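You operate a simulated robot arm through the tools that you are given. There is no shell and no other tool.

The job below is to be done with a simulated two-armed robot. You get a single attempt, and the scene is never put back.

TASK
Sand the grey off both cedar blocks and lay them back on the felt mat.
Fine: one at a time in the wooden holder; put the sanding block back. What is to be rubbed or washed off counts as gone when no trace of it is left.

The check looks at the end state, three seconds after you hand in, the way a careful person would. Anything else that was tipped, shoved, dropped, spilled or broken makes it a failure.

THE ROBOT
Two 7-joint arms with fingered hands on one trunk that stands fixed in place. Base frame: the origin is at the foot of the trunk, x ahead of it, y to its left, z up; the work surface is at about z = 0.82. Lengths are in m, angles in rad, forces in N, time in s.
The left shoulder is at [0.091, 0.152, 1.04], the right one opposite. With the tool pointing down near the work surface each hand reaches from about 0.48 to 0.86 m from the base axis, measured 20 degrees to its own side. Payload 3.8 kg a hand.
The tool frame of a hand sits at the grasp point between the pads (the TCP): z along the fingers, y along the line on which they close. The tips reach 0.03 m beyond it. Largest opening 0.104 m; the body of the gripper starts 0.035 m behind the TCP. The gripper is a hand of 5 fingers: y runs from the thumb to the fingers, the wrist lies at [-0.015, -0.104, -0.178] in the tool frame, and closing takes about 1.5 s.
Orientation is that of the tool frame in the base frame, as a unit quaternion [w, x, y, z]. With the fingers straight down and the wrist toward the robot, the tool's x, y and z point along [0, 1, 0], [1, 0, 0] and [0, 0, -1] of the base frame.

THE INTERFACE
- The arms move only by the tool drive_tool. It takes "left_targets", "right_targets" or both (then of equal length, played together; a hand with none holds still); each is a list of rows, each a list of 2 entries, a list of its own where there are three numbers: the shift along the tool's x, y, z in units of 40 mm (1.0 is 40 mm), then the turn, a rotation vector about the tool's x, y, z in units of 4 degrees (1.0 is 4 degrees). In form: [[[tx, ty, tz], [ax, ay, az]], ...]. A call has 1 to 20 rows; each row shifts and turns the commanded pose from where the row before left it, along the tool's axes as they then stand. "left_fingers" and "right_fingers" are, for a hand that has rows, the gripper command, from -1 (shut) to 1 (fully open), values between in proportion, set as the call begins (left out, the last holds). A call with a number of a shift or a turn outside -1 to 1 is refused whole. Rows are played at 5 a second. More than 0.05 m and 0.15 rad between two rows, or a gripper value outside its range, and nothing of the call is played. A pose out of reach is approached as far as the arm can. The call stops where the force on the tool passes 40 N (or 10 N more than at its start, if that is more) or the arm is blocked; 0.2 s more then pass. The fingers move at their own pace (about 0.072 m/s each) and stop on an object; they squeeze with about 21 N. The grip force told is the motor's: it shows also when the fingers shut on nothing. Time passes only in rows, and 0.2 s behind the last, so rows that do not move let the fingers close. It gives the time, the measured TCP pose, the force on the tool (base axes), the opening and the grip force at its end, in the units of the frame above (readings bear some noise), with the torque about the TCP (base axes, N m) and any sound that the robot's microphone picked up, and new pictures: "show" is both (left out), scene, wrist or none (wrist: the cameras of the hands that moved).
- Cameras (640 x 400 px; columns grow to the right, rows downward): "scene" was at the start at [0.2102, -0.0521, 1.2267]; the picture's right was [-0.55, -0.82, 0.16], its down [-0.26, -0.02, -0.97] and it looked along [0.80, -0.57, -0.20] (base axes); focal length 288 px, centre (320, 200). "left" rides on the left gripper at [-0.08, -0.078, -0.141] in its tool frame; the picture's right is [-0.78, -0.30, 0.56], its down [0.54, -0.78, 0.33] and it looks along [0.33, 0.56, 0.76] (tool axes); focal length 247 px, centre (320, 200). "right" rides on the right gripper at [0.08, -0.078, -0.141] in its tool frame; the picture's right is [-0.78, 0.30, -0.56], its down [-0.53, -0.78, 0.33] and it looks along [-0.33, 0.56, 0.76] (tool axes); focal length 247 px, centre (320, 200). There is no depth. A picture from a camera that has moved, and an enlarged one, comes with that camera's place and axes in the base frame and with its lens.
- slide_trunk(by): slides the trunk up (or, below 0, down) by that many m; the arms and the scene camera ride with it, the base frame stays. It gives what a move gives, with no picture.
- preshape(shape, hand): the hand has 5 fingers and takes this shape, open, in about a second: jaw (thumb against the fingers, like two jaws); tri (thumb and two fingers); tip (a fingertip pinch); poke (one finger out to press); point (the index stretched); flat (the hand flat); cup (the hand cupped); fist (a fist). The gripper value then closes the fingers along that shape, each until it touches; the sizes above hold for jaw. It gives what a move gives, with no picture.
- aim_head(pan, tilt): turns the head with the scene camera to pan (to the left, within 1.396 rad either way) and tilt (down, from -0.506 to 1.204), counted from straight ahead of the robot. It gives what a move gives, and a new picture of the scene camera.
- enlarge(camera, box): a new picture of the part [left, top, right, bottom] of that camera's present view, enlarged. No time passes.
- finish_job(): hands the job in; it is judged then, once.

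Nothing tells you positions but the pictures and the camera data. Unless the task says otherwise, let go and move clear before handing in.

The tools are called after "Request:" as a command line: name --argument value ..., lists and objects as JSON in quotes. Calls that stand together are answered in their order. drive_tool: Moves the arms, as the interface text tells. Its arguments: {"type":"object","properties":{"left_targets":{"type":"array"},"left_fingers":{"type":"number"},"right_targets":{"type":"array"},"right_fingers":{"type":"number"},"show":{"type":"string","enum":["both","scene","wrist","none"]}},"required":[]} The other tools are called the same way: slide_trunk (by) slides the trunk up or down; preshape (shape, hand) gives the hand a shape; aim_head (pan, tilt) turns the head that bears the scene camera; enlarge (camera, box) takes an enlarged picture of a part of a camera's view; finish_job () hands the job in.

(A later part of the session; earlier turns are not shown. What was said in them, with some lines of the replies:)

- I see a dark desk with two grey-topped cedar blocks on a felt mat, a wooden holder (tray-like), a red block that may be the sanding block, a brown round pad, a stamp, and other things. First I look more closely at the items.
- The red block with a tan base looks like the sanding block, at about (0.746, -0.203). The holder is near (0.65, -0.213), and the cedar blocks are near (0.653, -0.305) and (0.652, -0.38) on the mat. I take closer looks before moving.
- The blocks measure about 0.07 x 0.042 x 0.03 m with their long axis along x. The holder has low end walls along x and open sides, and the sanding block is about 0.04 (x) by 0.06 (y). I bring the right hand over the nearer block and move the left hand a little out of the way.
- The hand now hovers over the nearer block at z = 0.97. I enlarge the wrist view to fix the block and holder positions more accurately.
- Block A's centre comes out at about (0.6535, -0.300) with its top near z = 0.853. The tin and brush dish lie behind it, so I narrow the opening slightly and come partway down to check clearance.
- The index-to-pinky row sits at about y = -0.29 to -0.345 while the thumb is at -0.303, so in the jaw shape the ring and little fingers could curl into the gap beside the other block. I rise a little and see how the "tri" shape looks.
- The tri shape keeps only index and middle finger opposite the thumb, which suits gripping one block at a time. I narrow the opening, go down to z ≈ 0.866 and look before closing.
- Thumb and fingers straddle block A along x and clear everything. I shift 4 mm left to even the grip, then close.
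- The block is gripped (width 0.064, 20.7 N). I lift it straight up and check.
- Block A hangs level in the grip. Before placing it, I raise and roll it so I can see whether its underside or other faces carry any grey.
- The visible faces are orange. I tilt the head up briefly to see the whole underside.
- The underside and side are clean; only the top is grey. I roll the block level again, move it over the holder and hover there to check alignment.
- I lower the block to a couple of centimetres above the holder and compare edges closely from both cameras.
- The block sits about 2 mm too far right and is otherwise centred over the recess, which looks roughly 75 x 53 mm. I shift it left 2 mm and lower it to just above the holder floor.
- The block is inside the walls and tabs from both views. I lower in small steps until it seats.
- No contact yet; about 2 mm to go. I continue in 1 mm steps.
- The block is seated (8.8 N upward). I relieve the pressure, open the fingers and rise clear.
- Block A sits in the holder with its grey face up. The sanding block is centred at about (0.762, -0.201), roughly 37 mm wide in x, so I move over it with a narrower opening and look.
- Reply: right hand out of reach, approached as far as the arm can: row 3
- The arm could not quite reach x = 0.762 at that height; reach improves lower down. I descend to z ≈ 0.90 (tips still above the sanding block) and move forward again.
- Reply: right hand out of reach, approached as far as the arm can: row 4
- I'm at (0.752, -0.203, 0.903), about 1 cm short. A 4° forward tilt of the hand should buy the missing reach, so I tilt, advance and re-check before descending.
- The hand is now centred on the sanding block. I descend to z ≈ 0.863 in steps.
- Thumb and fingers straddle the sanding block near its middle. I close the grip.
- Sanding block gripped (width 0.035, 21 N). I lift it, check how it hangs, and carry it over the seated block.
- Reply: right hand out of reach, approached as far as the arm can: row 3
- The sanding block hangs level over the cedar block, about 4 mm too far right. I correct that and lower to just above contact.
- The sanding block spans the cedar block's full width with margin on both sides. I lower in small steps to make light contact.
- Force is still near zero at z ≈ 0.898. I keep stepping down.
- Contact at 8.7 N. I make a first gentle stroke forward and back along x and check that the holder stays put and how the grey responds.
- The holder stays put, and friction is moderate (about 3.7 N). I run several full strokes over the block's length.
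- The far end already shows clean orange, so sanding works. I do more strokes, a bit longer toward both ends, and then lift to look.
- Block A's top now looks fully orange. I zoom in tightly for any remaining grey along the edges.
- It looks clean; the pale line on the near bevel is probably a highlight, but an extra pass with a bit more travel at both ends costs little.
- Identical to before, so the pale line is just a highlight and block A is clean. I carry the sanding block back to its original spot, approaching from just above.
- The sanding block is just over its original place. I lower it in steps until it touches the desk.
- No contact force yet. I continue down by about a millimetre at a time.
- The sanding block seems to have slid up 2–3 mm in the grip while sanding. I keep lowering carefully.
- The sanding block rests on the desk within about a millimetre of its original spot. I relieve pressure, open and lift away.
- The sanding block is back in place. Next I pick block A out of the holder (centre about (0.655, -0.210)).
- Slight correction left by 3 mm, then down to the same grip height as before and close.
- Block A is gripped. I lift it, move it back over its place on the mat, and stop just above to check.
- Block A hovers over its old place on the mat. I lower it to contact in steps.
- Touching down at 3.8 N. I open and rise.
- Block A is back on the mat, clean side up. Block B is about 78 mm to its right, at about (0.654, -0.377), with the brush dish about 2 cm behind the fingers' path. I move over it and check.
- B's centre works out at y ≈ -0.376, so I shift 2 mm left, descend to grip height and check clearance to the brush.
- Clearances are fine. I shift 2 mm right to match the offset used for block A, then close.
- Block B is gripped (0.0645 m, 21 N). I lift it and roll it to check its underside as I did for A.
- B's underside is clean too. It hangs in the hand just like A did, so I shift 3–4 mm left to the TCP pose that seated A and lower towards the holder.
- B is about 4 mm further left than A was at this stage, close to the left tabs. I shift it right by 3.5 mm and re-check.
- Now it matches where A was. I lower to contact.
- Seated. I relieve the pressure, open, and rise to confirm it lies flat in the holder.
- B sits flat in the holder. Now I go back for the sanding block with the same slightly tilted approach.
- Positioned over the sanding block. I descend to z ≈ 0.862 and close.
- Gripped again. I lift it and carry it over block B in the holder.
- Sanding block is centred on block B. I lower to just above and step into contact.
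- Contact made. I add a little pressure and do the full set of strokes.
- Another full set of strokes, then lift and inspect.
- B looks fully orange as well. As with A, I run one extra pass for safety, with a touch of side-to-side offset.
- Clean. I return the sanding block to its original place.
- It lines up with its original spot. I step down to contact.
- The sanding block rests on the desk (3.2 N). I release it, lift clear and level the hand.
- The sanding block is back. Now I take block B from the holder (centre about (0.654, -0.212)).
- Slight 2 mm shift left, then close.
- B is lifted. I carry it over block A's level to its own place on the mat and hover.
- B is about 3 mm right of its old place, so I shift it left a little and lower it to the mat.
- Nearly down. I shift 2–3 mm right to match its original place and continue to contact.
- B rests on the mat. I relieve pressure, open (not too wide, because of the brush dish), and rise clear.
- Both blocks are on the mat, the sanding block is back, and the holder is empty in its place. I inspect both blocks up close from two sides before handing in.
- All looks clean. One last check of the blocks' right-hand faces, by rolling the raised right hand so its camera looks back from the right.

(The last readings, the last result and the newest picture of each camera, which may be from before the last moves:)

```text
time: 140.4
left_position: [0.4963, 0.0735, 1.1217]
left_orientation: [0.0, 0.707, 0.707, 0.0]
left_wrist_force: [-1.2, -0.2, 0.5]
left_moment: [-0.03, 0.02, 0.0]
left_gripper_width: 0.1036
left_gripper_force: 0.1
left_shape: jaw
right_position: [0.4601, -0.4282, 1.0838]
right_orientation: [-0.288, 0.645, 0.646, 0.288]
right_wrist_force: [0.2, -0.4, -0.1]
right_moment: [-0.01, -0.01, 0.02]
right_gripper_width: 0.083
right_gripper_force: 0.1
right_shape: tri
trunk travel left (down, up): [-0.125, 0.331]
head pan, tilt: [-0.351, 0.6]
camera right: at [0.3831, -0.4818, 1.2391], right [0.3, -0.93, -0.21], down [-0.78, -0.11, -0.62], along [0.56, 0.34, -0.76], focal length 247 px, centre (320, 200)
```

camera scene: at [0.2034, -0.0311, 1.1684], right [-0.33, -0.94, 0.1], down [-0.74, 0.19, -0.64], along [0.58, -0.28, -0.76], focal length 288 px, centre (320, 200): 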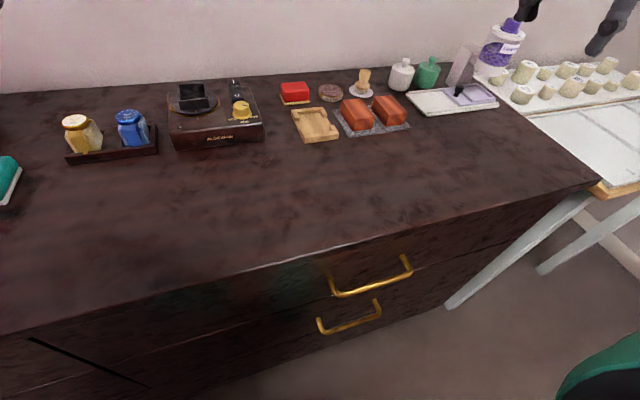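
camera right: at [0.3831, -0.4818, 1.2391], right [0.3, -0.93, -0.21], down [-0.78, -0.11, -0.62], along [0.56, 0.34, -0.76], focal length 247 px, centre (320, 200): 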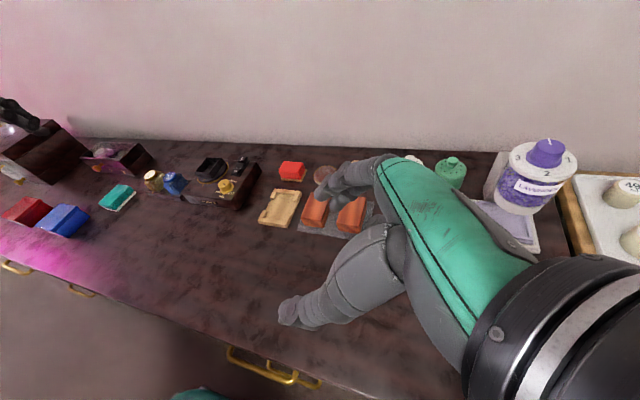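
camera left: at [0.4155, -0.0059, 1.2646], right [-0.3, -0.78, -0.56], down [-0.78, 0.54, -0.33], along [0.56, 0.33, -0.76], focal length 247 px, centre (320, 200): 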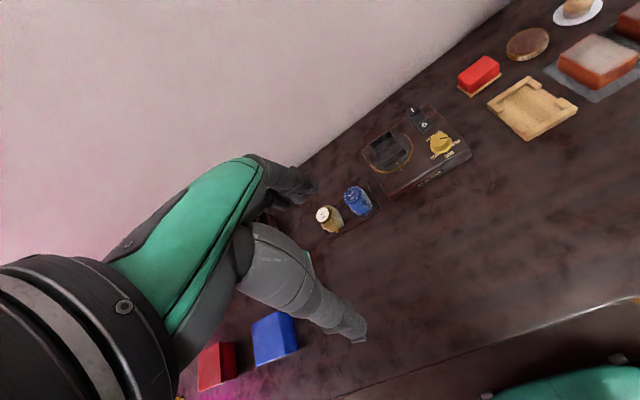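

Request:
enlarge --camera "right" --box '[250, 150, 390, 245]'

```text
4.21 times, centred on (320, 198) of right
camera zoom: at [0.3831, -0.4818, 1.2391], right [0.3, -0.93, -0.21], down [-0.78, -0.11, -0.62], along [0.56, 0.34, -0.76], focal length 1040 px, centre (320, 210)
```

zoom: 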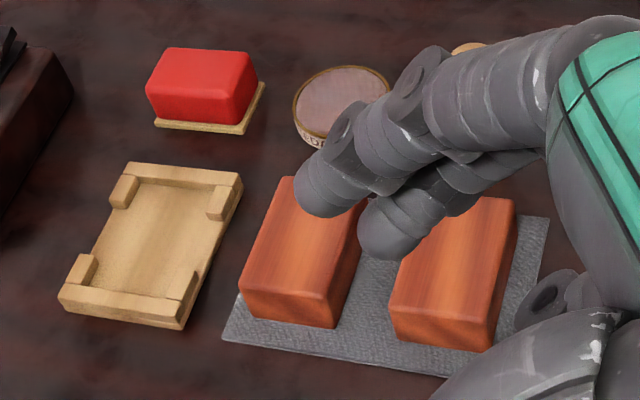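

From the right side too, both blocks show only cedar, and the sanding block, holder and other items are in place. I level the hand again, clear of everything, and hand in.

Request:
drive_tool --right_targets '[[[0, 0, 0], [0, -1, 0]], [[0, 0, 0], [0, -1, 0]], [[0, 0, 0], [0, -1, 0]], [[0, 0, 0], [0, -1, 0]], [[0, 0, 0], [0, -1, 0]], [[0, 0, 0], [0, -1, 0]], [[0, 0, 0], [0, -1, 0]], [[0, 0, 0], [0, -1, 0]], [[0, 0, 0], [0, -1, 0]], [[0, 0, 0], [0, -1, 0]], [[0, 0, 0], [0, -1, 0]], [[0, 0, 0], [0, -1, 0]], [[0, 0, 0], [0, 0, 0]]]' --show "scene"

Request:
finish_job

```text
time: 143.2
left_position: [0.4956, 0.0753, 1.1217]
left_orientation: [0.0, 0.708, 0.707, 0.0]
left_wrist_force: [-0.1, 1.0, 0.4]
left_moment: [0.01, 0.01, 0.02]
left_gripper_width: 0.1038
left_gripper_force: 0.1
left_shape: jaw
right_position: [0.4624, -0.4278, 1.0849]
right_orientation: [0.0, 0.707, 0.707, 0.0]
right_wrist_force: [0.1, -0.6, -0.4]
right_moment: [0.02, -0.05, 0.0]
right_gripper_width: 0.0831
right_gripper_force: 0.0
right_shape: tri
trunk travel left (down, up): [-0.125, 0.331]
head pan, tilt: [-0.351, 0.6]
camera scene: at [0.2033, -0.0317, 1.1684], right [-0.33, -0.94, 0.1], down [-0.74, 0.19, -0.64], along [0.58, -0.28, -0.76], focal length 288 px, centre (320, 200)
```

scene: 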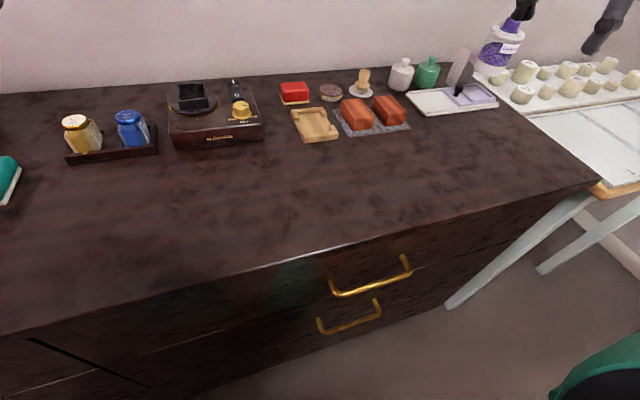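

```text
The job is handed in.
```

I sanded both cedar blocks one at a time in the wooden holder and laid them back on the felt mat. Close-ups of each show no grey on the top, bottom or side faces. The one end of each block that faces the wall I never saw clearly.

The sanding block is back within a millimetre or two of where it started. The holder did not move, and the camera views show nothing else shifted or tipped. I let go of everything and moved the right hand clear before handing in.
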